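You operate a simulated robot arm through the tools that you are given. There is no shell and no other tool. Be economical: measure what you need, move in short steps, check, and stop when the job is done.

The job below is to be done with a simulated two-armed robot. You get a single attempt, and the scene is never put back.

Task
Put the S folded vest from the top of the green table on the orange sheet and the M folded vest on the wood table. Take the lid off the clear tub on the top of the green table and lay it down there. Put one of the biscuits from the top of the green table on the white table. Turn the green dial to 0. Fetch the pie marked "200" from the low shelf and set it on the purple sheet. Take the yellow sponge and put it on the top of the cream table. Pull the clear cover open. The order is free.

The check looks at the end state, three seconds after you hand in, the way a careful person would. Anything else that was tipped, shoved, dropped, spilled or broken makes it a failure. A push-on lid holds only when it is set on centred and level and pressed home; a screw cap is set on level and turned clockwise until tight. Flat cloth is picked up by pressing the open fingertips on it (5 to 10 N) and closing them slowly along it; thin cloth reads only 2 to 8 mm in the jaws.

Robot
Two 7-joint arms with two-finger parallel grippers on one trunk, on a base that drives. Base frame: it is fixed to the floor where the robot stands at the start and does not move with it; the origin is under the middle of the robot, x ahead of it, y to its left, z up; the surface under the hand at the start is at about z = 80. Units: cm, degrees, N and s.
The left shoulder is at the start at [7.1, 15.6, 103], the right one opposite. Places, roughly: biscuit (7x4x2 cm) [60, 60, 80]; clear cover [-590, 300, 80]; clear tub [50, 0, 75]; folded vest [75, 0, 100]; green dial [-380, 420, 120]; orange sheet [50, -25, 75]; pie [-350, 450, 75]; purple sheet [-600, 225, 75]; top of the cream table [-400, 150, 70]; white table [-240, 440, 70]; wood table (22x32 cm) [62, 166, 80]; yellow sponge (7x5x4 cm) [-330, 460, 90]. Payload 3.91 kg a hand.
Tool frame (each hand has its own): the origin (TCP) lies between the finger pads and is the grasp point; the fingertips stand 3 cm ahead of it; z points along the fingers, y is the line along which they close. Largest opening 11 cm; finger width 2, thickness 1; the body of the gripper, 4.8 by 11.2 cm, starts 5.5 cm behind the TCP.
Orientation is that of the tool frame in the base frame, as a unit quaternion [x, y, z, w]. With the fingers straight down and closing along the base's y, the tool's x points along the base's -x, its y along +y and its z along -z.

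Tools
- The arms move only by the tool servo_tool. It takes "left_commands", "right_commands" or both (then of equal length, played together; a hand with none holds still); each is a list of rows, each a list of 6 numbers: the shift along the base's x, y, z in m, then the turn, a rotation vector about the base's x, y, z in degrees. In form: [[dx, dy, dz, ax, ay, az], ...]. A call has 1 to 12 rows; each row shifts and turns the commanded pose from where the row before left it. "left_jaw" and "right_jaw" are, for a hand that has rows, the opening, from 0 (shut) to 1 (fully open), set as the call begins (left out, the last holds). Each row takes 0.2 s and may step no farther than 5 cm and 8.6 degrees from the row before; otherwise, or with a gripper value out of range, the whole call is refused. Where a pose cannot be reached the arm comes as near as it can. A force on the tool above 40 N (or 10 N above the force at the start of the call, whichever is more), or a blocked arm, ends the call early, and 0.2 s more pass. The fingers move at their own pace (about 10.8 cm/s each) and stop on an object; they squeeze with about 34 N. The grip force told is the motor's: it shows also when the fingers shut on nothing. Time passes only in rows, and 0.2 s behind the last, so rows that do not move let the fingers close. The reply holds the time, the measured pose of the TCP, the force on the tool along the base axes, the opening and the grip force, in the units named above and with some noise, with the torque about the TCP (base axes, N m) and any sound that the robot's microphone picked up.
- Cameras (640 x 400 px; columns grow to the right, rows downward): "scene" is now at [14.16, -0.22, 126.49]; the picture's right is [-0.04, -1.00, 0.00], its down [-0.51, 0.02, -0.86] and it looks along [0.86, -0.04, -0.51] (base axes); focal length 231 px, centre (320, 200). "left" rides on the left gripper at [7.2, -1.7, -10.3] in its tool frame; the picture's right is [0.23, 0.97, 0.00], its down [-0.76, 0.18, -0.62] and it looks along [-0.61, 0.14, 0.78] (tool axes); focal length 222 px, centre (320, 200). "right" rides on the right gripper at [7.2, 1.7, -10.3] in its tool frame; the picture's right is [-0.23, 0.97, 0.00], its down [-0.76, -0.18, -0.62] and it looks along [-0.61, -0.14, 0.78] (tool axes); focal length 222 px, centre (320, 200). There is no depth. A picture from a camera that has moved, and an enlarged one, comes with that camera's place and axes in the base frame and with its lens.
- capture(camera): a new picture of that camera. No time passes.
- raise_lower(by): slides the trunk up (or, below 0, down) by that many cm; the arms and the scene camera ride with it, the base frame stays. It gives what a move gives, with no picture.
- steer(legs): drives the robot by 1 to 6 legs, each [ahead, left, turn to the left] in cm, cm and degrees, along the robot's own axes; the way and the turn of a leg run together, so that a leg with both is an arc; at most 150 cm and 180 degrees a leg. The arms and the cameras ride along, it lands a little off, and it stops where it bumps. It gives what a move gives.
- pan_tilt(pan, tilt): turns the head with the scene camera to pan (to the left, within 86 degrees either way) and tilt (down, from -29 to 69), counted from straight ahead of the robot. It gives what a move gives.
- zoom(camera, box): a new picture of the part [left, top, right, bottom] of that camera's present view, enlarged. No time passes.
- job_done(): hands the job in; it is judged then, once.

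Work in short steps. Places have to be worked out from the pictures, the camera data and where the tool is seen: move nearer, look again, correct. Check each grasp and each placing, and mend what went wrong. You have 196 turns and 192 pictures in all, those below and enlarged ones among them. Open the grippers and draw the arms clear of the work before you hand the job in, unless the task says otherwise.

The tools are called after "Emit:" as a command line: name --argument value ..., lists and objects as JSON in quotes. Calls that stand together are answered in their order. servo_tool: Moves the arms, as the interface text tells. Its arguments: {"type":"object","properties":{"left_commands":{"type":"array"},"left_jaw":{"type":"number"},"right_commands":{"type":"array"},"right_jaw":{"type":"number"}},"required":[]} The other tools are called the same way: raise_lower (by) slides the trunk up or down; steer (legs) drives the base; pan_tilt (pan, tilt) turns the head that bears the scene camera; capture (camera) takes a picture; zoom (camera, box) takes an enlarged picture of a part of a camera's view; job_done () hands the job in.

At the start:

```text
t: 0.0
left_tcp_pos: [76.66, 27.47, 106.46]
left_ee_rot: [0.0, 1.0, 0.0, 0.0]
left_ft_force: [-0.6, 0.3, 0.4]
left_moment: [0.01, 0.0, 0.01]
left_width: 11.0
left_gripper_force: 0.1
right_tcp_pos: [72.23, -20.46, 106.1]
right_ee_rot: [0.0, 1.0, 0.0, 0.0]
right_ft_force: [0.8, 0.2, -1.1]
right_moment: [-0.04, 0.02, 0.0]
right_width: 10.99
right_gripper_force: 0.0
trunk travel left (down, up): [-47.5, 46.5]
robot x, y, heading: [0.05, 0.11, -0.2]
head pan, tilt: [-2.5, 30.5]
```

scene: 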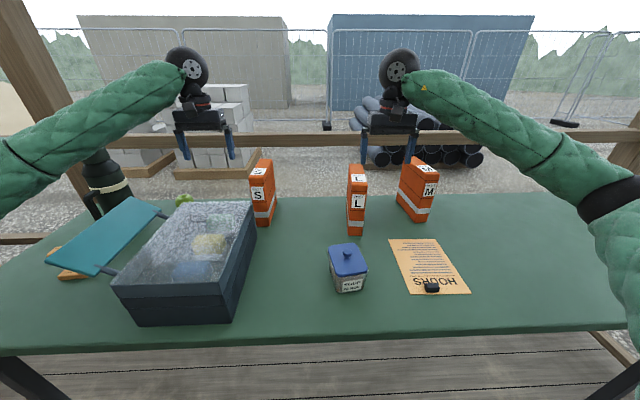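
right: 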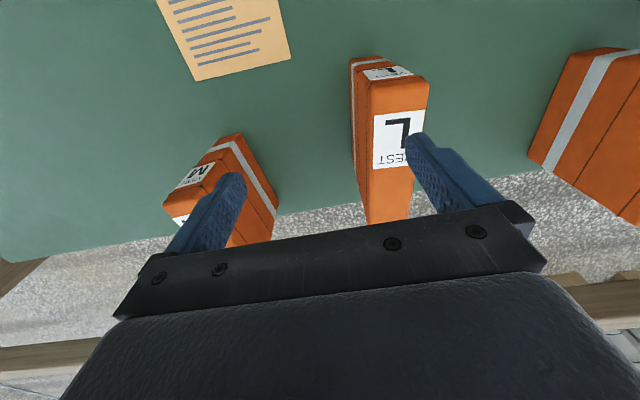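
left: 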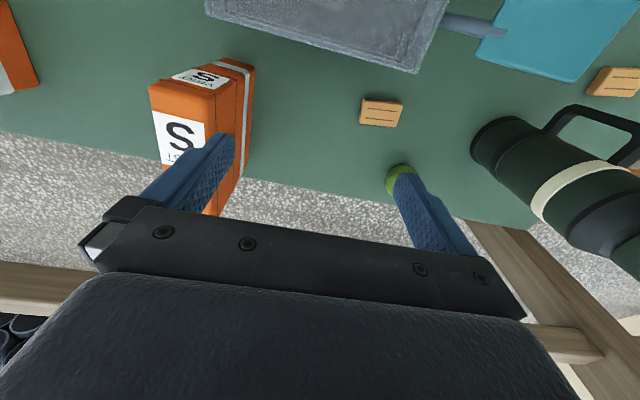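

I'll first look closer at the table: labels, tub, biscuits and the orange sheet.

Emit:
zoom --camera "scene" --box '[220, 140, 480, 310]'

Emit:
zoom --camera "scene" --box '[20, 150, 280, 340]'

Emit:
zoom --camera "left" --box '[120, 0, 640, 300]'

```text
2.35 times, centred on (350, 225) of scene
camera zoom: at [14.16, -0.22, 126.49], right [-0.04, -1.0, 0.0], down [-0.51, 0.02, -0.86], along [0.86, -0.04, -0.51], focal length 544 px, centre (249, 141)
```

zoom: 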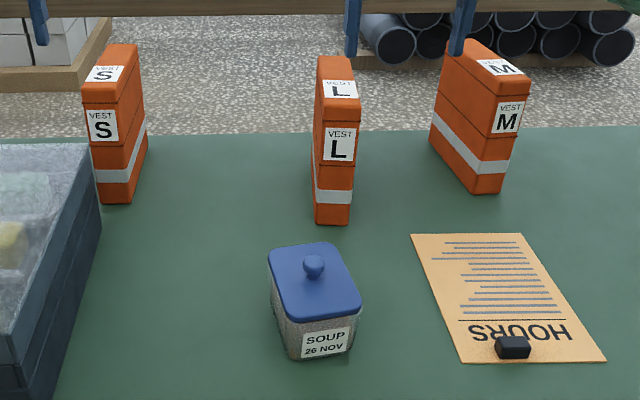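

```text
2.11 times, centred on (150, 245) of scene
camera zoom: at [14.16, -0.22, 126.49], right [-0.04, -1.0, 0.0], down [-0.51, 0.02, -0.86], along [0.86, -0.04, -0.51], focal length 486 px, centre (678, 105)
```

zoom: 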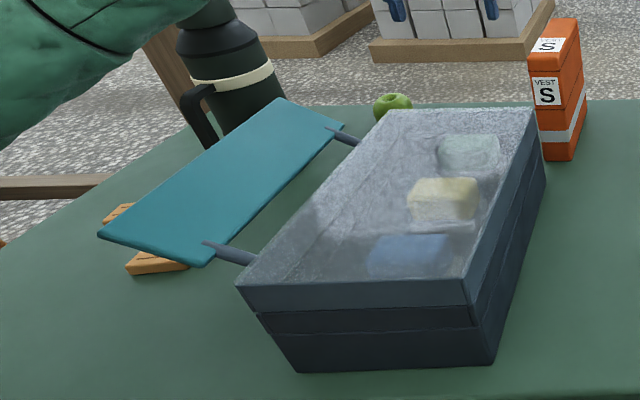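

```text
1.23 times, centred on (380, 150) of left
camera zoom: at [69.18, 25.63, 116.81], right [-0.23, 0.97, 0.0], down [0.76, 0.18, 0.62], along [0.61, 0.14, -0.78], focal length 273 px, centre (246, 262)
```

zoom: 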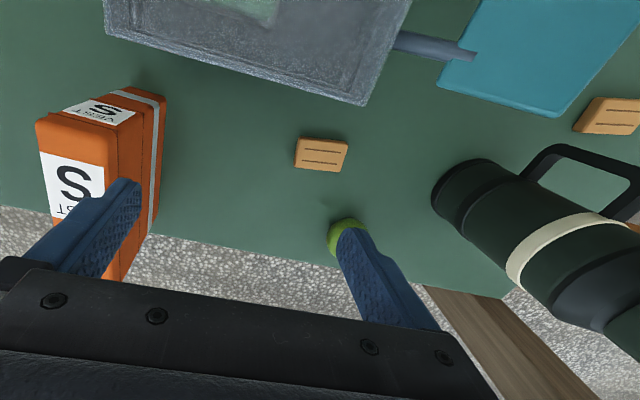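

S vest (top z≈97) is around (82, 15), ~4 cm thick; I move the left hand away to the left and bring the right hand above the S vest.

Emit:
servo_tool --left_commands '[[0, 0.045, 0.01, 0, 0, 0], [0, 0.045, 0.01, 0, 0, 0], [0, 0.04, 0.0, 0, 0, 0], [0, 0, 0, 0, 0, 0], [0, 0, 0, 0, 0, 0], [0, 0, 0, 0, 0, 0], [0, 0, 0, 0, 0, 0], [0, 0, 0, 0, 0, 0], [0, 0, 0, 0, 0, 0]]' --right_commands '[[0, 0, 0.03, 0, 0, 0], [0.005, 0.044, 0, 0, 0, 0], [0.013, 0.044, 0, 0, 0, 0], [0.013, 0.044, 0, 0, 0, 0], [0.013, 0.044, 0, 0, 0, 0], [0.013, 0.044, 0, 0, 0, 0], [0.013, 0.044, 0, 0, 0, 0], [0.013, 0.044, 0, 0, 0, 0], [0.015, 0.044, 0, 0, 0, -4]]' --right_jaw 1 --left_jaw 1

Emit:
capture --camera "right"

Emit:
capture --camera "scene"

```text
t: 2.0
left_tcp_pos: [76.65, 40.55, 108.5]
left_ee_rot: [0.0, 1.0, -0.001, -0.001]
left_ft_force: [-0.6, 0.3, -0.5]
left_moment: [-0.01, -0.01, -0.02]
left_width: 10.98
left_gripper_force: 0.1
right_tcp_pos: [82.12, 14.84, 108.96]
right_ee_rot: [0.036, 0.999, -0.002, 0.0]
right_ft_force: [0.1, 0.2, 0.0]
right_moment: [-0.02, -0.03, -0.02]
right_width: 10.99
right_gripper_force: 0.0
trunk travel left (down, up): [-47.5, 46.5]
robot x, y, heading: [0.04, -0.37, -0.1]
head pan, tilt: [-2.5, 30.5]
```

```text
185 pictures are left
camera right: at [75.12, 17.08, 119.28], right [0.3, 0.96, 0.0], down [0.75, -0.23, 0.62], along [0.59, -0.19, -0.78], focal length 222 px, centre (320, 200)
```

right: 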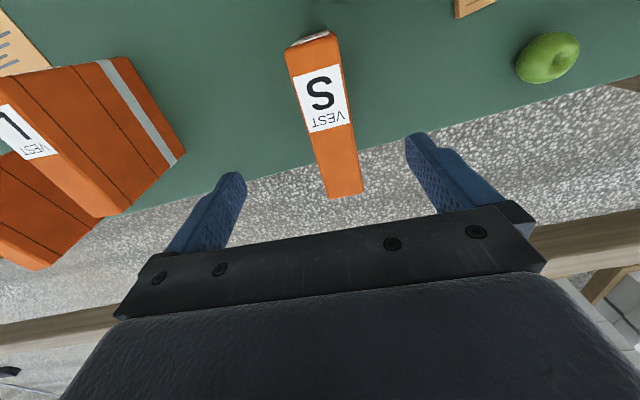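

```text
184 pictures are left
camera scene: at [14.18, -0.07, 126.48], right [-0.04, -1.0, 0.0], down [-0.51, 0.02, -0.86], along [0.86, -0.04, -0.51], focal length 231 px, centre (320, 200)
```

scene: 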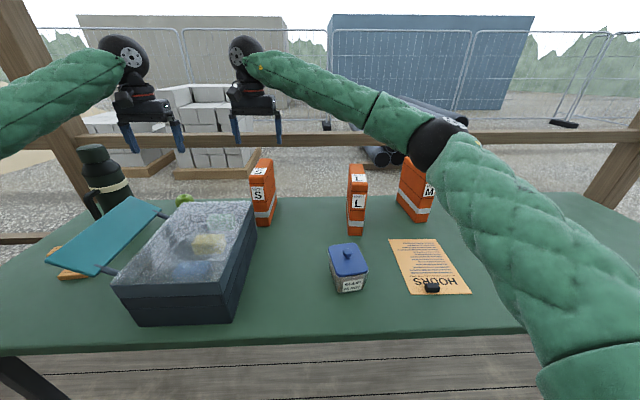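

The vest's top runs about (75.8,15.9)→(91,15). I shift slightly and go down around it, then close.

Emit:
servo_tool --right_commands '[[0.01, 0.005, -0.03, 0, 0, 0], [0, 0, -0.04, 0, 0, 0], [0, 0, -0.04, 0, 0, 0], [0, 0, -0.03, 0, 0, 0], [0, 0, -0.015, 0, 0, 0]]' --right_jaw 1

Emit:
capture --camera "right"

Emit:
zoom --camera "scene" --box '[200, 100, 360, 250]'

```text
t: 3.2
left_tcp_pos: [76.63, 40.5, 108.47]
left_ee_rot: [0.0, 1.0, 0.0, 0.0]
left_ft_force: [0.1, 0.1, -0.1]
left_moment: [0.02, 0.03, -0.04]
left_width: 10.99
left_gripper_force: 0.0
right_tcp_pos: [82.95, 15.32, 93.33]
right_ee_rot: [0.035, 0.999, 0.0, 0.0]
right_ft_force: [1.2, 0.0, -0.2]
right_moment: [-0.01, 0.0, -0.03]
right_width: 11.0
right_gripper_force: 0.1
trunk travel left (down, up): [-47.5, 46.5]
robot x, y, heading: [0.25, -0.22, 0.2]
head pan, tilt: [-2.5, 30.5]
```

```text
183 pictures are left
camera right: at [75.92, 17.47, 103.82], right [0.29, 0.96, 0.0], down [0.75, -0.23, 0.62], along [0.59, -0.18, -0.78], focal length 222 px, centre (320, 200)
```

right: 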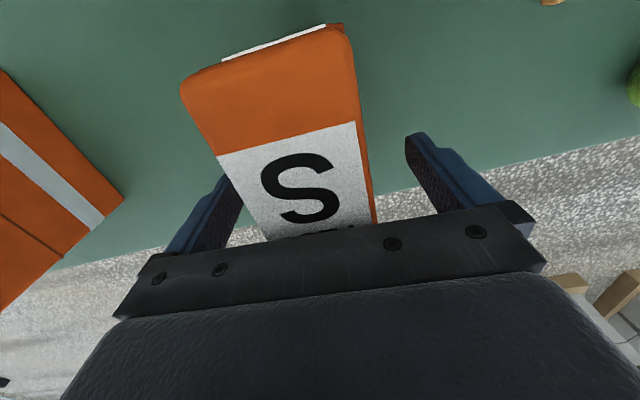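

```text
2.67 times, centred on (280, 175) of scene
camera zoom: at [14.19, -0.19, 126.49], right [-0.04, -1.0, 0.0], down [-0.51, 0.02, -0.86], along [0.86, -0.04, -0.51], focal length 616 px, centre (427, 267)
```

zoom: 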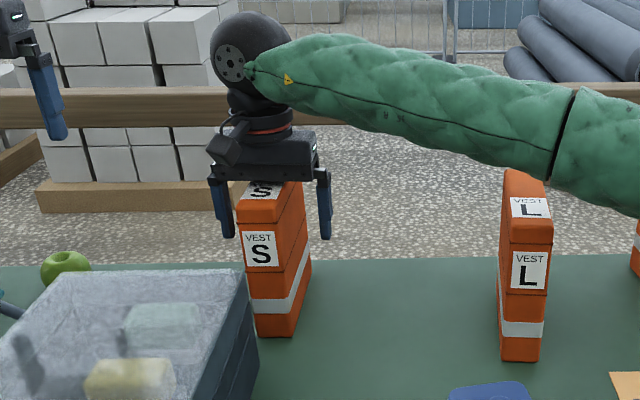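

Vest top z≈98.4, centre y≈15.6; well centred. Close the fingers.

Emit:
servo_tool --right_commands '[[0, 0.002, 0, 0, 0, 0], [0, 0, 0, 0, 0, 0], [0, 0, 0, 0, 0, 0], [0, 0, 0.005, 0, 0, 0], [0, 0, 0.02, 0, 0, 0]]' --right_jaw 0

Emit:
zoom --camera "scene" --box '[200, 100, 360, 250]'

```text
t: 4.4
left_tcp_pos: [76.46, 40.64, 108.59]
left_ee_rot: [0.0, 1.0, -0.001, 0.0]
left_ft_force: [-0.4, 0.5, 0.2]
left_moment: [-0.02, -0.03, 0.01]
left_width: 11.0
left_gripper_force: 0.1
right_tcp_pos: [83.06, 15.5, 95.99]
right_ee_rot: [0.035, 0.999, -0.001, -0.001]
right_ft_force: [0.2, -0.9, -2.4]
right_moment: [0.01, 0.02, 0.0]
right_width: 4.52
right_gripper_force: 33.7
trunk travel left (down, up): [-47.5, 46.5]
robot x, y, heading: [-0.08, -0.33, 0.1]
head pan, tilt: [-2.5, 30.5]
```

```text
2.67 times, centred on (280, 175) of scene
camera zoom: at [14.13, -0.19, 126.49], right [-0.04, -1.0, 0.0], down [-0.51, 0.02, -0.86], along [0.86, -0.04, -0.51], focal length 616 px, centre (427, 267)
```

zoom: 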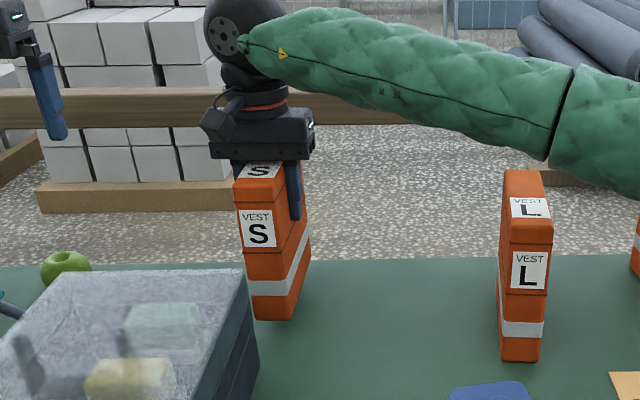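

S is held (4.5 cm, ~0.25 kg). Lift high over the L vest and carry it toward the sheet.

Emit:
servo_tool --right_commands '[[0, 0, 0.048, 0, 0, 0], [0, 0, 0.048, 0, 0, 0], [0, 0, 0.048, 0, 0, 0], [0, 0, 0.048, 0, 0, 0], [-0.018, -0.042, 0, 0, 0, 0], [-0.018, -0.042, 0, 0, 0, 0], [-0.018, -0.042, 0, 0, 0, 0], [-0.018, -0.042, 0, 0, 0, 0], [-0.018, -0.042, 0, 0, 0, 0], [-0.018, -0.042, 0, 0, 0, 0], [-0.018, -0.042, 0, 0, 0, 0], [-0.018, -0.042, 0, 0, 0, 0]]'

Emit:
servo_tool --right_commands '[[-0.018, -0.042, 0, 0, 0, 4], [-0.018, -0.042, 0, 0, 0, 0], [-0.018, -0.042, 0, 0, 0, 0], [-0.027, -0.038, 0, 0, 0, 0], [0, 0, -0.04, 0, 0, 0]]'

Emit:
capture --camera "scene"

Emit:
capture --camera "right"

```text
t: 7.0
left_tcp_pos: [76.29, 40.53, 108.62]
left_ee_rot: [0.0, 1.0, 0.001, 0.0]
left_ft_force: [-0.1, -0.8, 0.0]
left_moment: [0.02, -0.01, -0.04]
left_width: 11.01
left_gripper_force: 0.0
right_tcp_pos: [68.51, -18.09, 115.36]
right_ee_rot: [0.034, 0.999, 0.002, 0.0]
right_ft_force: [-0.2, 0.0, -2.6]
right_moment: [0.0, 0.0, 0.01]
right_width: 4.5
right_gripper_force: 34.5
trunk travel left (down, up): [-47.5, 46.5]
robot x, y, heading: [0.2, 0.02, -0.1]
head pan, tilt: [-2.5, 30.5]
```

```text
t: 8.2
left_tcp_pos: [76.72, 40.43, 108.38]
left_ee_rot: [0.001, 1.0, 0.0, -0.002]
left_ft_force: [0.4, -1.6, -0.3]
left_moment: [0.02, 0.04, 0.0]
left_width: 10.99
left_gripper_force: 0.1
right_tcp_pos: [60.69, -34.83, 111.15]
right_ee_rot: [0.0, 1.0, 0.0, 0.0]
right_ft_force: [0.3, 0.2, -1.4]
right_moment: [0.0, 0.04, 0.01]
right_width: 4.52
right_gripper_force: 33.8
trunk travel left (down, up): [-47.5, 46.5]
robot x, y, heading: [0.02, -0.09, 0.0]
head pan, tilt: [-2.5, 30.5]
```

```text
180 pictures are left
camera scene: at [14.41, -0.27, 126.46], right [-0.04, -1.0, 0.0], down [-0.51, 0.02, -0.86], along [0.86, -0.04, -0.51], focal length 231 px, centre (320, 200)
```

scene: 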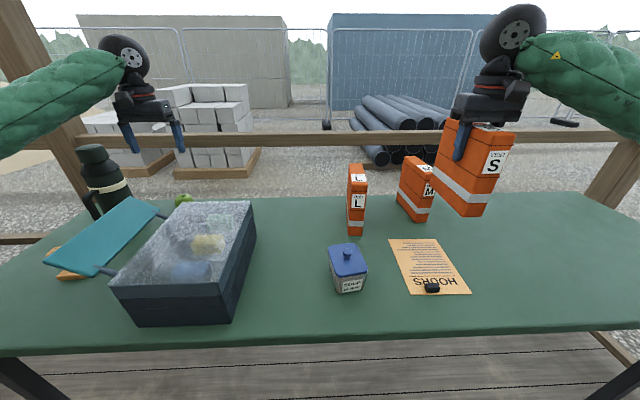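

```text
179 pictures are left
camera right: at [53.46, -33.1, 121.57], right [0.23, 0.97, 0.0], down [0.76, -0.18, 0.62], along [0.61, -0.14, -0.78], focal length 222 px, centre (320, 200)
```

right: 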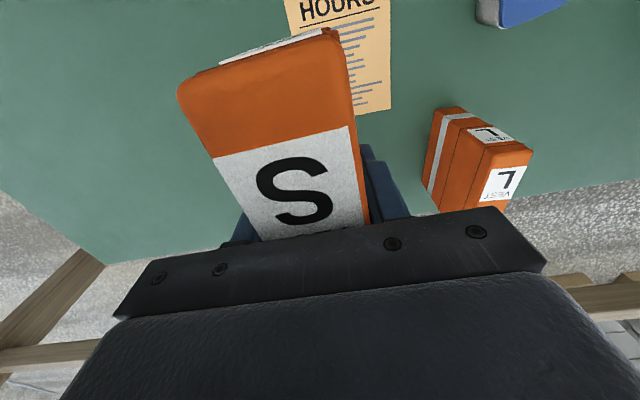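

Sheet spans y −37.5…−23.5, x 48…68. Shift slightly to (59.8,−34.1) and lower to just above contact.

Emit:
servo_tool --right_commands '[[-0.009, 0.007, -0.03, 0, 0, 0], [0, 0, -0.04, 0, 0, 0], [0, 0, -0.04, 0, 0, 0], [0, 0, -0.035, 0, 0, 0], [0, 0, -0.02, 0, 0, 0], [0, 0, -0.006, 0, 0, 0]]'

Emit:
zoom --camera "scene" --box '[340, 120, 540, 310]'

```text
t: 9.6
left_tcp_pos: [76.44, 40.57, 108.54]
left_ee_rot: [0.0, 1.0, 0.0, 0.0]
left_ft_force: [0.0, 0.9, 0.4]
left_moment: [0.02, 0.0, -0.03]
left_width: 11.01
left_gripper_force: 0.1
right_tcp_pos: [59.64, -33.94, 94.25]
right_ee_rot: [0.0, 1.0, 0.0, 0.0]
right_ft_force: [0.5, -0.4, -1.8]
right_moment: [0.0, -0.01, -0.01]
right_width: 4.46
right_gripper_force: 34.2
trunk travel left (down, up): [-47.5, 46.5]
robot x, y, heading: [0.0, -0.02, 0.3]
head pan, tilt: [-2.5, 30.5]
```

```text
2.11 times, centred on (440, 215) of scene
camera zoom: at [14.16, -0.24, 126.49], right [-0.04, -1.0, 0.0], down [-0.51, 0.02, -0.86], along [0.86, -0.04, -0.51], focal length 486 px, centre (67, 168)
```

zoom: 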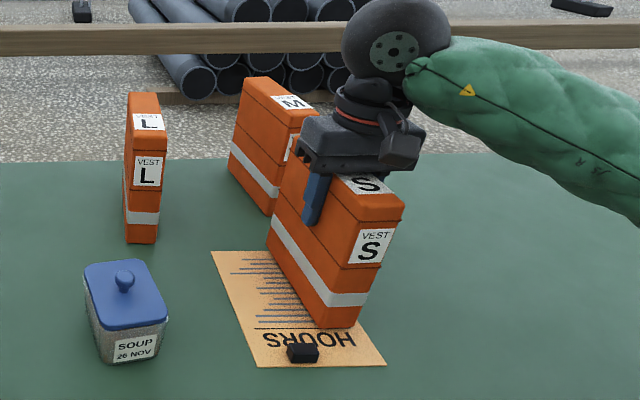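

Nearly down, inside the sheet; nudge 0.8 cm left for margin and lower to contact.

Emit:
servo_tool --right_commands '[[0.003, 0.008, 0, 0, 0, 0], [0, 0, -0.005, 0, 0, 0], [0, 0, -0.003, 0, 0, 0], [0, 0, 0, 0, 0, 0]]'

```text
t: 10.8
left_tcp_pos: [76.35, 40.62, 108.56]
left_ee_rot: [0.0, 1.0, 0.0, 0.0]
left_ft_force: [-0.1, -0.5, 0.2]
left_moment: [0.01, 0.01, 0.0]
left_width: 11.0
left_gripper_force: 0.1
right_tcp_pos: [59.85, -33.29, 93.6]
right_ee_rot: [0.0, 1.0, 0.0, 0.003]
right_ft_force: [-1.8, -0.8, 18.6]
right_moment: [-0.04, 0.82, 0.44]
right_width: 4.5
right_gripper_force: 34.1
trunk travel left (down, up): [-47.5, 46.5]
robot x, y, heading: [-0.2, -0.17, 0.0]
head pan, tilt: [-2.5, 30.5]
stopped in row 4 (right hand): the force on the tool passed its limit at 40 N (the readings are from after the stop); the commanded pose is now the measured one
```

Contact made. Relieve slightly, open and rise.

Emit:
servo_tool --right_commands '[[0, 0, 0.001, 0, 0, 0], [0, 0, 0, 0, 0, 0], [0, 0, 0, 0, 0, 0], [0, 0, 0.03, 0, 0, 0], [0, 0, 0.045, 0, 0, 0], [0, 0, 0.045, 0, 0, 0]]' --right_jaw 1

Emit:
zoom --camera "scene" --box '[320, 120, 520, 310]'

Emit:
capture --camera "right"

```text
t: 12.2
left_tcp_pos: [76.48, 40.6, 108.53]
left_ee_rot: [0.0, 1.0, 0.0, 0.0]
left_ft_force: [-0.9, 0.0, 0.5]
left_moment: [0.02, -0.02, 0.0]
left_width: 11.03
left_gripper_force: 0.0
right_tcp_pos: [59.74, -33.08, 105.6]
right_ee_rot: [0.001, 1.0, 0.0, 0.002]
right_ft_force: [-0.4, 0.3, 0.0]
right_moment: [0.0, 0.02, 0.01]
right_width: 10.99
right_gripper_force: 0.0
trunk travel left (down, up): [-47.5, 46.5]
robot x, y, heading: [0.08, -0.18, -0.0]
head pan, tilt: [-2.5, 30.5]
```

```text
2.11 times, centred on (420, 215) of scene
camera zoom: at [14.1, -0.17, 126.49], right [-0.04, -1.0, 0.0], down [-0.51, 0.02, -0.86], along [0.86, -0.04, -0.51], focal length 486 px, centre (110, 168)
```

zoom: 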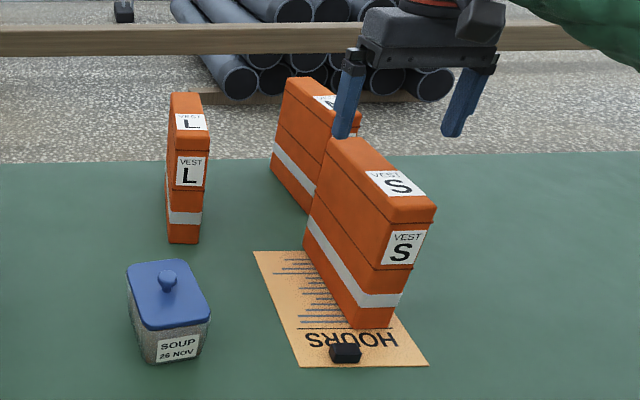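

```text
176 pictures are left
camera right: at [52.51, -31.35, 116.03], right [0.23, 0.97, 0.0], down [0.76, -0.18, 0.63], along [0.61, -0.14, -0.78], focal length 222 px, centre (320, 200)
```

right: 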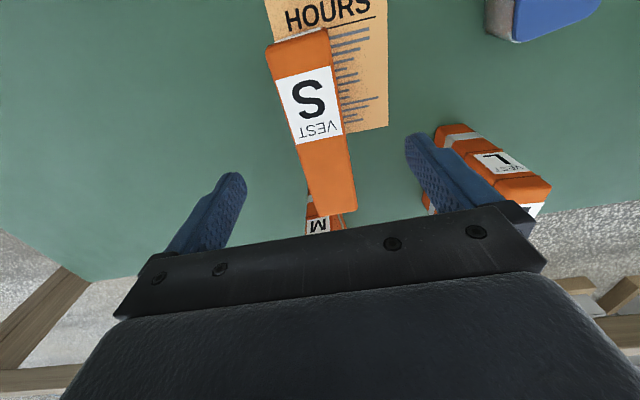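

S vest stands on the sheet, released. Next the soup tub: knob est. at (53.9,−8.6), lid top z≈87. I bring the right hand over it.

Emit:
servo_tool --right_commands '[[0, 0, 0.02, 0, 0, 0], [-0.01, 0.045, 0, 0, 0, 0], [-0.01, 0.045, 0, 0, 0, 0], [-0.013, 0.045, 0, 0, 0, 0], [-0.013, 0.045, 0, 0, 0, 0], [-0.012, 0.045, 0, 0, 0, 0], [0, 0.02, -0.03, 0, 0, 0], [0, 0, -0.03, 0, 0, 0]]' --right_jaw 0.5

Emit:
capture --camera "right"

Emit:
zoom --camera "scene" --box '[270, 180, 430, 310]'

```text
t: 13.9
left_tcp_pos: [76.51, 40.63, 108.66]
left_ee_rot: [0.0, 1.0, 0.0, 0.001]
left_ft_force: [0.2, -0.4, 1.3]
left_moment: [0.03, 0.0, -0.01]
left_width: 11.01
left_gripper_force: 0.0
right_tcp_pos: [54.03, -8.76, 101.62]
right_ee_rot: [0.001, 1.0, 0.0, 0.002]
right_ft_force: [-0.5, -0.2, 0.1]
right_moment: [0.0, -0.03, -0.01]
right_width: 5.52
right_gripper_force: 0.0
trunk travel left (down, up): [-47.5, 46.5]
robot x, y, heading: [-0.02, -0.34, -0.3]
head pan, tilt: [-2.5, 30.5]
```

```text
175 pictures are left
camera right: at [46.87, -7.03, 112.05], right [0.23, 0.97, 0.0], down [0.76, -0.18, 0.63], along [0.61, -0.14, -0.78], focal length 222 px, centre (320, 200)
```

right: 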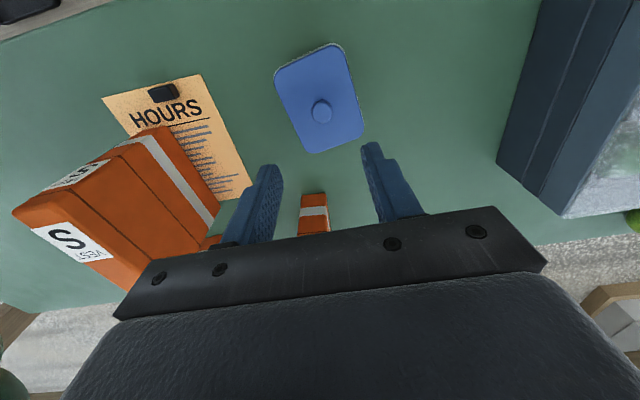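

```text
3.08 times, centred on (350, 245) of scene
camera zoom: at [14.17, -0.24, 126.51], right [-0.04, -1.0, 0.0], down [-0.51, 0.02, -0.86], along [0.86, -0.04, -0.51], focal length 711 px, centre (228, 62)
```

zoom: 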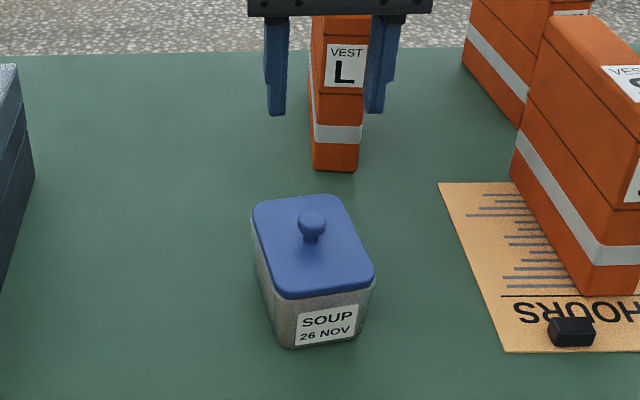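

Knob triangulates at (53.65,−8.3), top z≈90, lid top ≈87. Lower so fingertips are ~0.6 cm above the lid, and look.

Emit:
servo_tool --right_commands '[[-0.004, 0.0045, -0.03, 0, 0, 0], [0, 0, -0.04, 0, 0, 0], [0, 0, -0.03, 0, 0, 0], [0, 0, -0.009, 0, 0, 0]]' --right_jaw 0.5

Emit:
zoom --camera "scene" --box '[290, 200, 410, 300]'

Emit:
capture --camera "right"

```text
t: 15.2
left_tcp_pos: [75.86, 35.89, 109.81]
left_ee_rot: [0.024, 1.0, 0.002, 0.005]
left_ft_force: [-0.3, -2.4, 0.3]
left_moment: [0.15, -0.01, 0.0]
left_width: 11.0
left_gripper_force: 0.0
right_tcp_pos: [51.62, -12.17, 94.45]
right_ee_rot: [0.03, 0.999, 0.01, 0.038]
right_ft_force: [-0.5, -1.7, -0.2]
right_moment: [0.11, -0.03, 0.04]
right_width: 5.5
right_gripper_force: 0.1
trunk travel left (down, up): [-47.5, 46.5]
robot x, y, heading: [-1.06, -1.07, -2.6]
head pan, tilt: [-2.5, 30.5]
stopped in row 4 (right hand): the arm was blocked; the commanded pose is now the measured one
```

```text
4.00 times, centred on (350, 250) of scene
camera zoom: at [11.37, -1.78, 126.82], right [-0.09, -1.0, 0.0], down [-0.49, 0.05, -0.87], along [0.86, -0.08, -0.5], focal length 924 px, centre (200, 0)
```

zoom: 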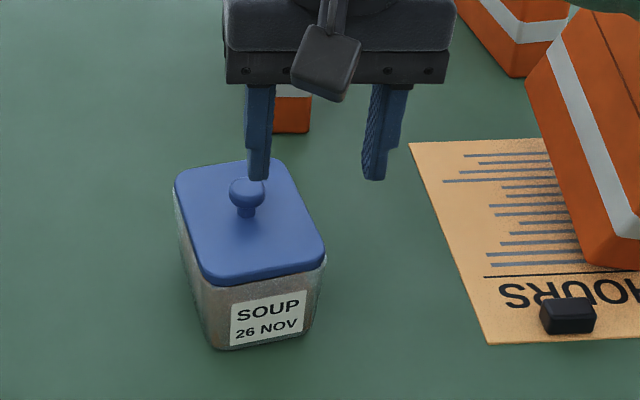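

```text
172 pictures are left
camera right: at [43.77, -10.13, 104.33], right [0.28, 0.96, 0.04], down [0.7, -0.23, 0.67], along [0.66, -0.17, -0.74], focal length 222 px, centre (320, 200)
```

right: 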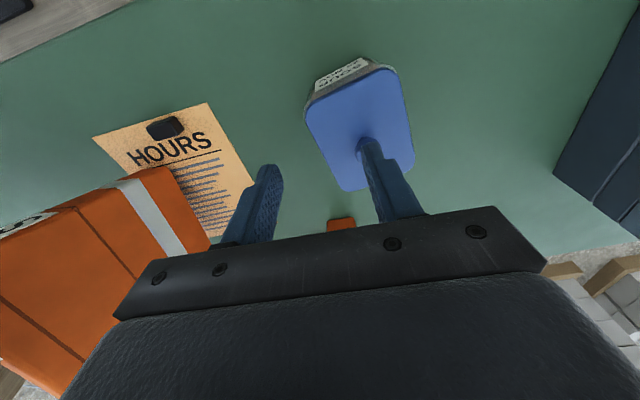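

The arm got blocked (too close in — the elbow probably pressed on the table and pushed the base). Raise the hand again and check.

Emit:
servo_tool --right_commands '[[0, 0, 0.04, 0, 0, 0], [0, 0, 0.04, 0, 0, 0], [0, 0, 0.03, 0, 0, 0]]'

Emit:
capture --camera "scene"

```text
t: 15.9
left_tcp_pos: [76.93, 37.84, 108.33]
left_ee_rot: [0.017, 1.0, 0.0, -0.001]
left_ft_force: [0.1, -0.2, 0.3]
left_moment: [-0.04, 0.02, -0.01]
left_width: 10.99
left_gripper_force: 0.1
right_tcp_pos: [53.0, -10.07, 103.31]
right_ee_rot: [0.019, 1.0, 0.005, 0.019]
right_ft_force: [0.3, 0.2, -0.1]
right_moment: [-0.02, 0.01, 0.02]
right_width: 5.5
right_gripper_force: 0.0
trunk travel left (down, up): [-47.5, 46.5]
robot x, y, heading: [-0.99, -0.08, -2.2]
head pan, tilt: [-2.5, 30.5]
```

```text
171 pictures are left
camera scene: at [13.31, -0.81, 126.39], right [-0.08, -1.0, 0.0], down [-0.51, 0.04, -0.86], along [0.86, -0.07, -0.51], focal length 231 px, centre (320, 200)
```

scene: 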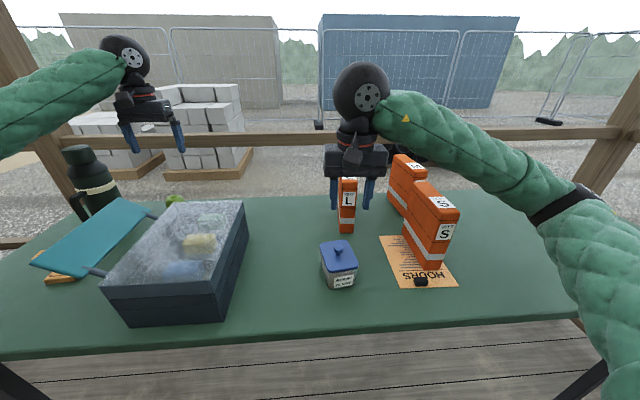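

Everything still stands. I back the robot up 18 cm and raise the trunk a bit so the elbow clears the table.

Emit:
steer --legs '[[-18, 0, 2]]'

Emit:
raise_lower --by 8

Emit:
capture --camera "scene"

```text
t: 17.5
left_tcp_pos: [56.71, 40.52, 108.7]
left_ee_rot: [-0.001, 1.0, 0.002, 0.0]
left_ft_force: [-0.7, -0.3, 1.0]
left_moment: [-0.02, 0.0, 0.04]
left_width: 10.98
left_gripper_force: 0.1
right_tcp_pos: [34.4, -8.2, 103.55]
right_ee_rot: [0.002, 1.0, 0.007, 0.02]
right_ft_force: [0.4, 0.7, -0.1]
right_moment: [0.01, 0.0, 0.02]
right_width: 5.51
right_gripper_force: 0.1
trunk travel left (down, up): [-47.5, 46.5]
robot x, y, heading: [-20.11, 0.01, 0.3]
head pan, tilt: [-2.5, 30.5]
```

```text
t: 18.7
left_tcp_pos: [57.01, 40.4, 116.52]
left_ee_rot: [-0.002, 1.0, 0.001, -0.001]
left_ft_force: [0.2, 0.0, 0.1]
left_moment: [0.02, 0.02, 0.01]
left_width: 11.01
left_gripper_force: 0.1
right_tcp_pos: [34.52, -8.04, 111.36]
right_ee_rot: [0.002, 1.0, 0.006, 0.02]
right_ft_force: [0.5, -0.6, 0.4]
right_moment: [0.04, 0.03, 0.01]
right_width: 5.49
right_gripper_force: 0.0
trunk travel left (down, up): [-55.5, 38.5]
robot x, y, heading: [-19.95, 0.05, 0.1]
head pan, tilt: [-2.5, 30.5]
```

```text
170 pictures are left
camera scene: at [-5.45, -0.18, 134.47], right [-0.04, -1.0, 0.0], down [-0.51, 0.02, -0.86], along [0.86, -0.04, -0.51], focal length 231 px, centre (320, 200)
```

scene: 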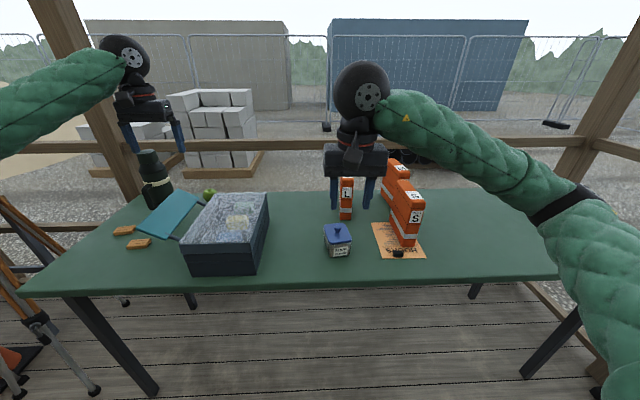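

Now right hand over the knob again, fixing the 2° tilt.

Emit:
servo_tool --right_commands '[[0.04, 0, -0.01, 0, 2.3, 0], [0.04, 0, -0.02, 0, 0, 0], [0.04, 0, -0.02, 0, 0, 0], [0.04, 0, -0.02, 0, 0, 0], [0.031, -0.003, -0.03, 0, 0, 0], [0, 0, -0.02, 0, 0, 0]]' --right_jaw 0.5

Emit:
capture --camera "right"

Emit:
zoom --camera "scene" --box '[280, 180, 400, 280]'

```text
t: 20.1
left_tcp_pos: [56.81, 40.58, 116.59]
left_ee_rot: [-0.002, 1.0, 0.001, -0.002]
left_ft_force: [0.1, 0.3, 0.3]
left_moment: [-0.01, 0.01, -0.04]
left_width: 11.02
left_gripper_force: 0.0
right_tcp_pos: [53.7, -8.45, 99.66]
right_ee_rot: [0.002, 1.0, 0.005, 0.0]
right_ft_force: [-0.1, -0.4, -0.1]
right_moment: [0.0, 0.0, -0.02]
right_width: 5.49
right_gripper_force: 0.1
trunk travel left (down, up): [-55.5, 38.5]
robot x, y, heading: [-19.53, -0.13, 0.2]
head pan, tilt: [-2.5, 30.5]
```

```text
169 pictures are left
camera right: at [46.49, -6.84, 110.03], right [0.23, 0.97, 0.01], down [0.76, -0.19, 0.62], along [0.61, -0.14, -0.78], focal length 222 px, centre (320, 200)
```

right: 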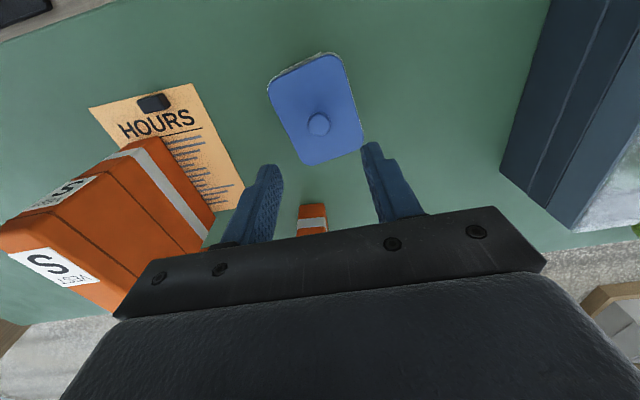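

```text
4.00 times, centred on (340, 230) of scene
camera zoom: at [-5.52, -0.21, 134.5], right [-0.04, -1.0, 0.0], down [-0.51, 0.02, -0.86], along [0.86, -0.04, -0.51], focal length 924 px, centre (240, 80)
```

zoom: 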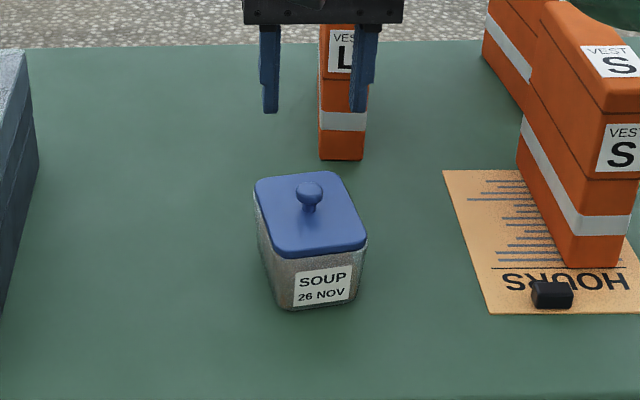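

Centred on the knob. Descend.

Emit:
servo_tool --right_commands '[[0.001, 0, -0.03, 0, 0, 0], [0, 0, -0.03, 0, 0, 0], [0, 0, -0.02, 0, 0, 0], [0, 0, -0.01, 0, 0, 0]]'

Emit:
zoom --camera "scene" --box '[280, 180, 400, 280]'

Emit:
zoom --camera "right" --box '[200, 60, 460, 250]'

```text
t: 21.1
left_tcp_pos: [56.83, 40.57, 116.58]
left_ee_rot: [-0.001, 1.0, 0.001, -0.001]
left_ft_force: [0.4, -0.5, 0.3]
left_moment: [0.02, -0.01, 0.0]
left_width: 11.03
left_gripper_force: 0.1
right_tcp_pos: [53.62, -8.53, 90.45]
right_ee_rot: [0.003, 1.0, 0.006, 0.001]
right_ft_force: [0.0, -0.3, 0.1]
right_moment: [0.0, 0.02, 0.04]
right_width: 5.51
right_gripper_force: 0.0
trunk travel left (down, up): [-55.5, 38.5]
robot x, y, heading: [-19.55, 0.02, 0.3]
head pan, tilt: [-2.5, 30.5]
```

```text
4.00 times, centred on (340, 230) of scene
camera zoom: at [-5.5, -0.19, 134.49], right [-0.04, -1.0, 0.0], down [-0.51, 0.02, -0.86], along [0.86, -0.04, -0.51], focal length 924 px, centre (240, 80)
```

zoom: 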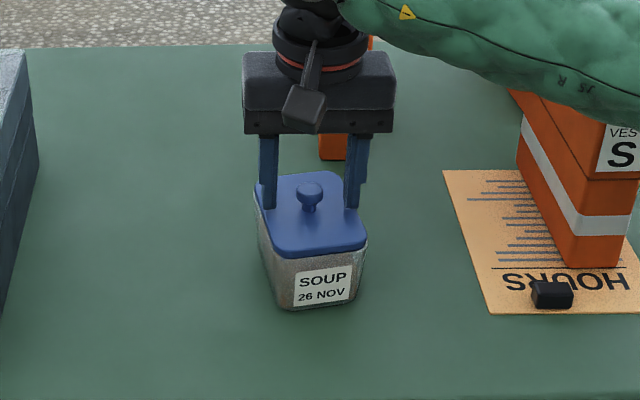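

```text
2.11 times, centred on (330, 155) of right
camera zoom: at [46.46, -6.89, 100.9], right [0.23, 0.97, 0.01], down [0.76, -0.19, 0.62], along [0.61, -0.14, -0.78], focal length 468 px, centre (299, 295)
```

zoom: 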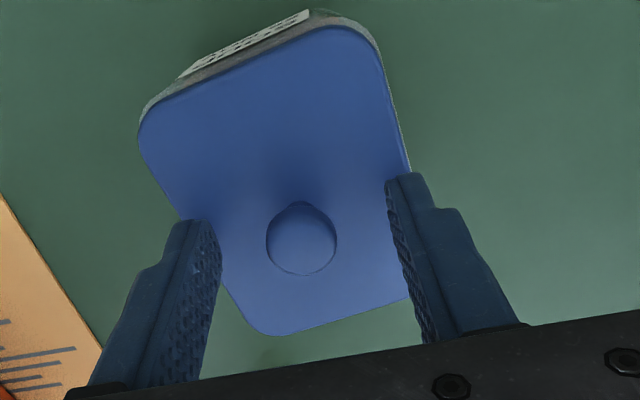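

Fingers bracket the knob. Close and lift slightly, watching for the tub coming along.

Emit:
servo_tool --right_commands '[[0.002, 0, 0, 0, 0, 0], [0, 0, 0, 0, 0, 0], [0, 0, 0, 0, 0, 0], [0, 0, 0.005, 0, 0, 0], [0, 0, 0.005, 0, 0, 0]]' --right_jaw 0

Emit:
zoom --camera "scene" --box '[280, 180, 400, 280]'

```text
t: 22.3
left_tcp_pos: [56.78, 40.52, 116.65]
left_ee_rot: [-0.001, 1.0, 0.001, -0.002]
left_ft_force: [0.2, -0.3, 0.1]
left_moment: [0.01, -0.02, 0.0]
left_width: 11.02
left_gripper_force: 0.0
right_tcp_pos: [53.82, -8.5, 91.52]
right_ee_rot: [0.003, 1.0, 0.006, 0.0]
right_ft_force: [-0.8, 0.0, 0.5]
right_moment: [0.01, 0.01, -0.02]
right_width: 2.01
right_gripper_force: 34.1
trunk travel left (down, up): [-55.5, 38.5]
robot x, y, heading: [-19.97, -0.09, 0.0]
head pan, tilt: [-2.5, 30.5]
heard: snap
```

```text
4.00 times, centred on (340, 230) of scene
camera zoom: at [-5.5, -0.19, 134.49], right [-0.04, -1.0, 0.0], down [-0.51, 0.02, -0.86], along [0.86, -0.04, -0.51], focal length 924 px, centre (240, 80)
```

zoom: 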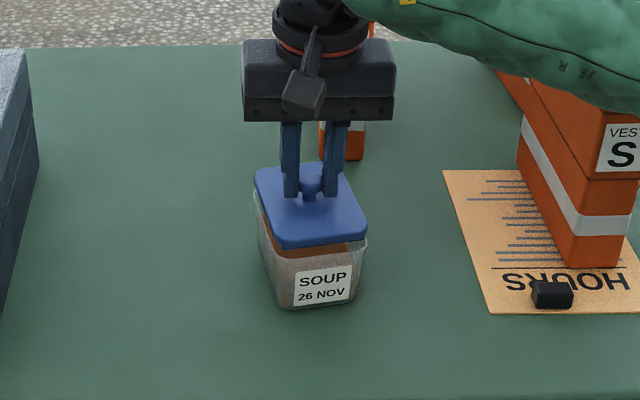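

The lid snapped off, tub stayed. Carry it left to the free spot around (57.5, 6.5) and lower until near the table.

Emit:
servo_tool --right_commands '[[0, 0, 0.03, 0, 0, 0], [0, 0, 0.03, 0, 0, 0], [0.01, 0.04, 0, 0, 0, 0], [0.01, 0.04, 0, 0, 0, 0], [0.01, 0.04, 0, 0, 0, 0], [0.008, 0.03, 0, 0, 0, 0], [0, 0, -0.04, 0, 0, 0], [0, 0, -0.04, 0, 0, 0], [0, 0, -0.03, 0, 0, 0]]'

Emit:
zoom --camera "scene" --box '[250, 170, 390, 290]'

```text
t: 24.3
left_tcp_pos: [56.85, 40.45, 116.57]
left_ee_rot: [-0.001, 1.0, 0.001, -0.001]
left_ft_force: [-0.4, 0.0, 0.0]
left_moment: [0.01, 0.0, 0.03]
left_width: 10.99
left_gripper_force: 0.0
right_tcp_pos: [57.77, 6.48, 86.43]
right_ee_rot: [0.003, 1.0, 0.007, 0.0]
right_ft_force: [-0.8, -0.9, -0.4]
right_moment: [0.04, -0.03, -0.03]
right_width: 2.02
right_gripper_force: 33.7
trunk travel left (down, up): [-55.5, 38.5]
robot x, y, heading: [-19.62, -0.32, 0.1]
head pan, tilt: [-2.5, 30.5]
```

```text
3.33 times, centred on (320, 230) of scene
camera zoom: at [-5.46, -0.22, 134.49], right [-0.04, -1.0, 0.0], down [-0.51, 0.02, -0.86], along [0.86, -0.04, -0.51], focal length 770 px, centre (320, 100)
```

zoom: 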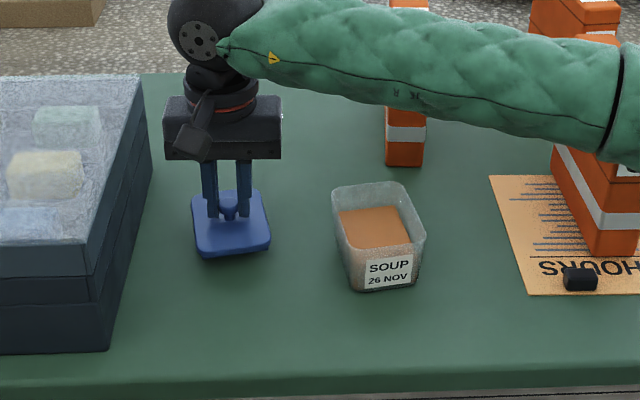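

Clear of box and tub. Lower in small steps to contact.

Emit:
servo_tool --right_commands '[[0, 0, -0.005, 0, 0, 0], [0, 0, -0.005, 0, 0, 0], [0, 0, -0.004, 0, 0, 0], [0, 0, -0.003, 0, 0, 0], [0, 0, 0, 0, 0, 0]]'

Emit:
zoom --camera "scene" --box '[250, 170, 390, 290]'

```text
t: 25.5
left_tcp_pos: [56.98, 40.52, 116.54]
left_ee_rot: [-0.001, 1.0, 0.001, -0.001]
left_ft_force: [-0.2, 0.3, -0.3]
left_moment: [-0.02, -0.01, -0.02]
left_width: 11.02
left_gripper_force: 0.0
right_tcp_pos: [57.77, 6.55, 84.87]
right_ee_rot: [0.003, 1.0, 0.006, 0.001]
right_ft_force: [-0.9, -0.5, -0.8]
right_moment: [0.03, 0.03, 0.02]
right_width: 2.0
right_gripper_force: 34.2
trunk travel left (down, up): [-55.5, 38.5]
robot x, y, heading: [-19.99, 0.08, -0.0]
head pan, tilt: [-2.5, 30.5]
```

```text
3.33 times, centred on (320, 230) of scene
camera zoom: at [-5.5, -0.18, 134.49], right [-0.04, -1.0, 0.0], down [-0.51, 0.02, -0.86], along [0.86, -0.04, -0.51], focal length 770 px, centre (320, 100)
```

zoom: 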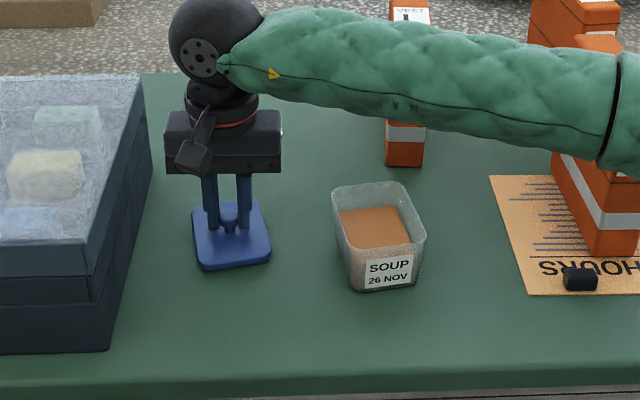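

Not yet in contact; continue down in tiny steps.

Emit:
servo_tool --right_commands '[[0, 0, -0.003, 0, 0, 0], [0, 0, -0.003, 0, 0, 0], [0, 0, -0.003, 0, 0, 0], [0, 0, -0.002, 0, 0, 0], [0, 0, -0.002, 0, 0, 0]]'

```text
t: 26.4
left_tcp_pos: [56.89, 40.49, 116.49]
left_ee_rot: [0.0, 1.0, 0.002, -0.001]
left_ft_force: [0.0, 0.1, -0.4]
left_moment: [0.01, 0.01, 0.01]
left_width: 10.99
left_gripper_force: 0.0
right_tcp_pos: [57.65, 6.55, 84.2]
right_ee_rot: [0.002, 1.0, 0.008, 0.003]
right_ft_force: [-3.6, -0.8, 16.6]
right_moment: [-0.19, 0.2, -0.03]
right_width: 1.97
right_gripper_force: 34.1
trunk travel left (down, up): [-55.5, 38.5]
robot x, y, heading: [-19.85, 0.2, -0.0]
head pan, tilt: [-2.5, 30.5]
stopped in row 4 (right hand): the force on the tool passed its limit at 44 N (the readings are from after the stop); the commanded pose is now the measured one
```

Lid is on the table. Release and rise, and check.

Emit:
servo_tool --right_commands '[[0, 0, 0.002, 0, 0, 0], [0, 0, 0, 0, 0, 0], [0, 0, 0, 0, 0, 0], [0, 0, 0.03, 0, 0, 0], [0, 0, 0.04, 0, 0, 0], [0, 0, 0.04, 0, 0, 0], [0, 0, 0.04, 0, 0, 0], [0, 0, 0.04, 0, 0, 0]]' --right_jaw 0.5

Emit:
capture --camera "scene"

Emit:
zoom --camera "scene" --box '[320, 140, 460, 260]'

```text
t: 28.2
left_tcp_pos: [56.82, 40.56, 116.78]
left_ee_rot: [-0.001, 1.0, -0.001, -0.001]
left_ft_force: [-0.1, 0.6, -0.5]
left_moment: [0.01, -0.03, 0.0]
left_width: 10.99
left_gripper_force: 0.0
right_tcp_pos: [57.7, 6.32, 103.74]
right_ee_rot: [0.003, 1.0, 0.006, 0.002]
right_ft_force: [0.2, 0.0, 1.1]
right_moment: [0.01, -0.04, 0.01]
right_width: 5.5
right_gripper_force: 0.1
trunk travel left (down, up): [-55.5, 38.5]
robot x, y, heading: [-19.83, -0.02, -0.0]
head pan, tilt: [-2.5, 30.5]
```

```text
162 pictures are left
camera scene: at [-5.56, -0.16, 134.49], right [-0.04, -1.0, 0.0], down [-0.51, 0.02, -0.86], along [0.86, -0.04, -0.51], focal length 231 px, centre (320, 200)
```

scene: 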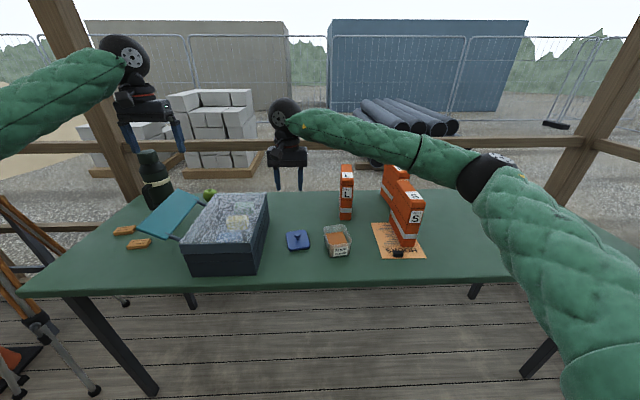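

```text
3.33 times, centred on (390, 200) of scene
camera zoom: at [-5.56, -0.16, 134.49], right [-0.04, -1.0, 0.0], down [-0.51, 0.02, -0.86], along [0.86, -0.04, -0.51], focal length 770 px, centre (87, 200)
```

zoom: 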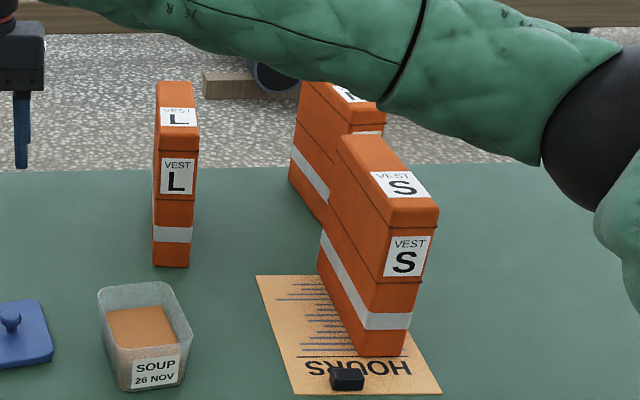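

Lid lies flat and tub is upright. Move the right hand toward M's side and drive back forward 20 cm.

Emit:
servo_tool --right_commands '[[-0.01, 0, 0.04, 0, 0, 0], [0, -0.045, 0.01, 0, 0, 0], [0, -0.045, 0, 0, 0, 0], [0, -0.045, 0, 0, 0, 0], [0, -0.045, 0, 0, 0, 0], [0, -0.045, 0, 0, 0, 0], [0, -0.045, 0, 0, 0, 0], [0, -0.045, 0, 0, 0, 0], [0, -0.045, 0, 0, 0, 0], [0, -0.045, 0, 0, 0, 0], [0, -0.035, 0, 0, 0, 0]]' --right_jaw 1

Emit:
steer --legs '[[20, 0, 0]]'

Emit:
capture --camera "right"

Emit:
capture --camera "left"

```text
t: 30.6
left_tcp_pos: [56.82, 40.54, 116.66]
left_ee_rot: [0.0, 1.0, 0.0, -0.001]
left_ft_force: [0.6, -1.3, 0.3]
left_moment: [0.04, -0.01, 0.01]
left_width: 11.01
left_gripper_force: 0.0
right_tcp_pos: [56.57, -37.19, 108.31]
right_ee_rot: [0.002, 1.0, 0.007, 0.001]
right_ft_force: [0.1, 0.1, -0.3]
right_moment: [0.01, 0.04, -0.02]
right_width: 11.0
right_gripper_force: 0.1
trunk travel left (down, up): [-55.5, 38.5]
robot x, y, heading: [-19.59, -0.12, 0.1]
head pan, tilt: [-2.5, 30.5]
```

```text
t: 32.2
left_tcp_pos: [76.93, 40.57, 116.41]
left_ee_rot: [0.0, 1.0, 0.001, -0.002]
left_ft_force: [-0.5, -0.5, -0.9]
left_moment: [0.02, 0.0, 0.01]
left_width: 10.99
left_gripper_force: 0.1
right_tcp_pos: [76.54, -37.33, 108.35]
right_ee_rot: [0.003, 1.0, 0.007, 0.0]
right_ft_force: [0.1, -0.1, -0.2]
right_moment: [0.02, -0.01, 0.01]
right_width: 11.01
right_gripper_force: 0.0
trunk travel left (down, up): [-55.5, 38.5]
robot x, y, heading: [0.12, 0.2, 0.1]
head pan, tilt: [-2.5, 30.5]
```

```text
160 pictures are left
camera right: at [69.41, -35.71, 118.73], right [0.23, 0.97, 0.01], down [0.76, -0.19, 0.62], along [0.61, -0.13, -0.78], focal length 222 px, centre (320, 200)
```

right: 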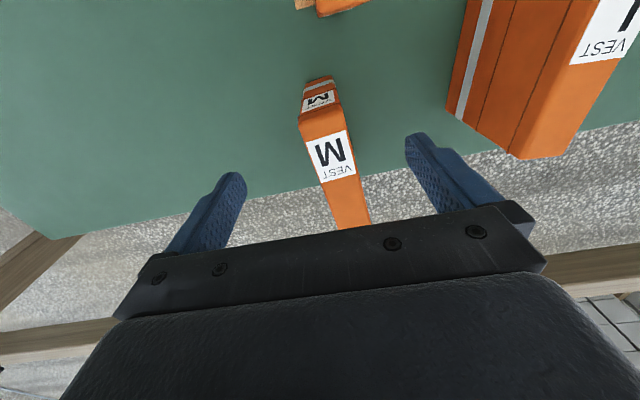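

```text
159 pictures are left
camera left: at [69.56, 38.6, 126.87], right [-0.23, 0.97, 0.0], down [0.76, 0.18, 0.62], along [0.6, 0.14, -0.78], focal length 222 px, centre (320, 200)
```

left: 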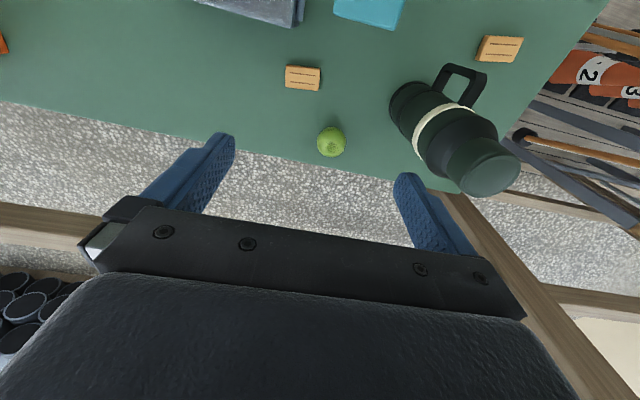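

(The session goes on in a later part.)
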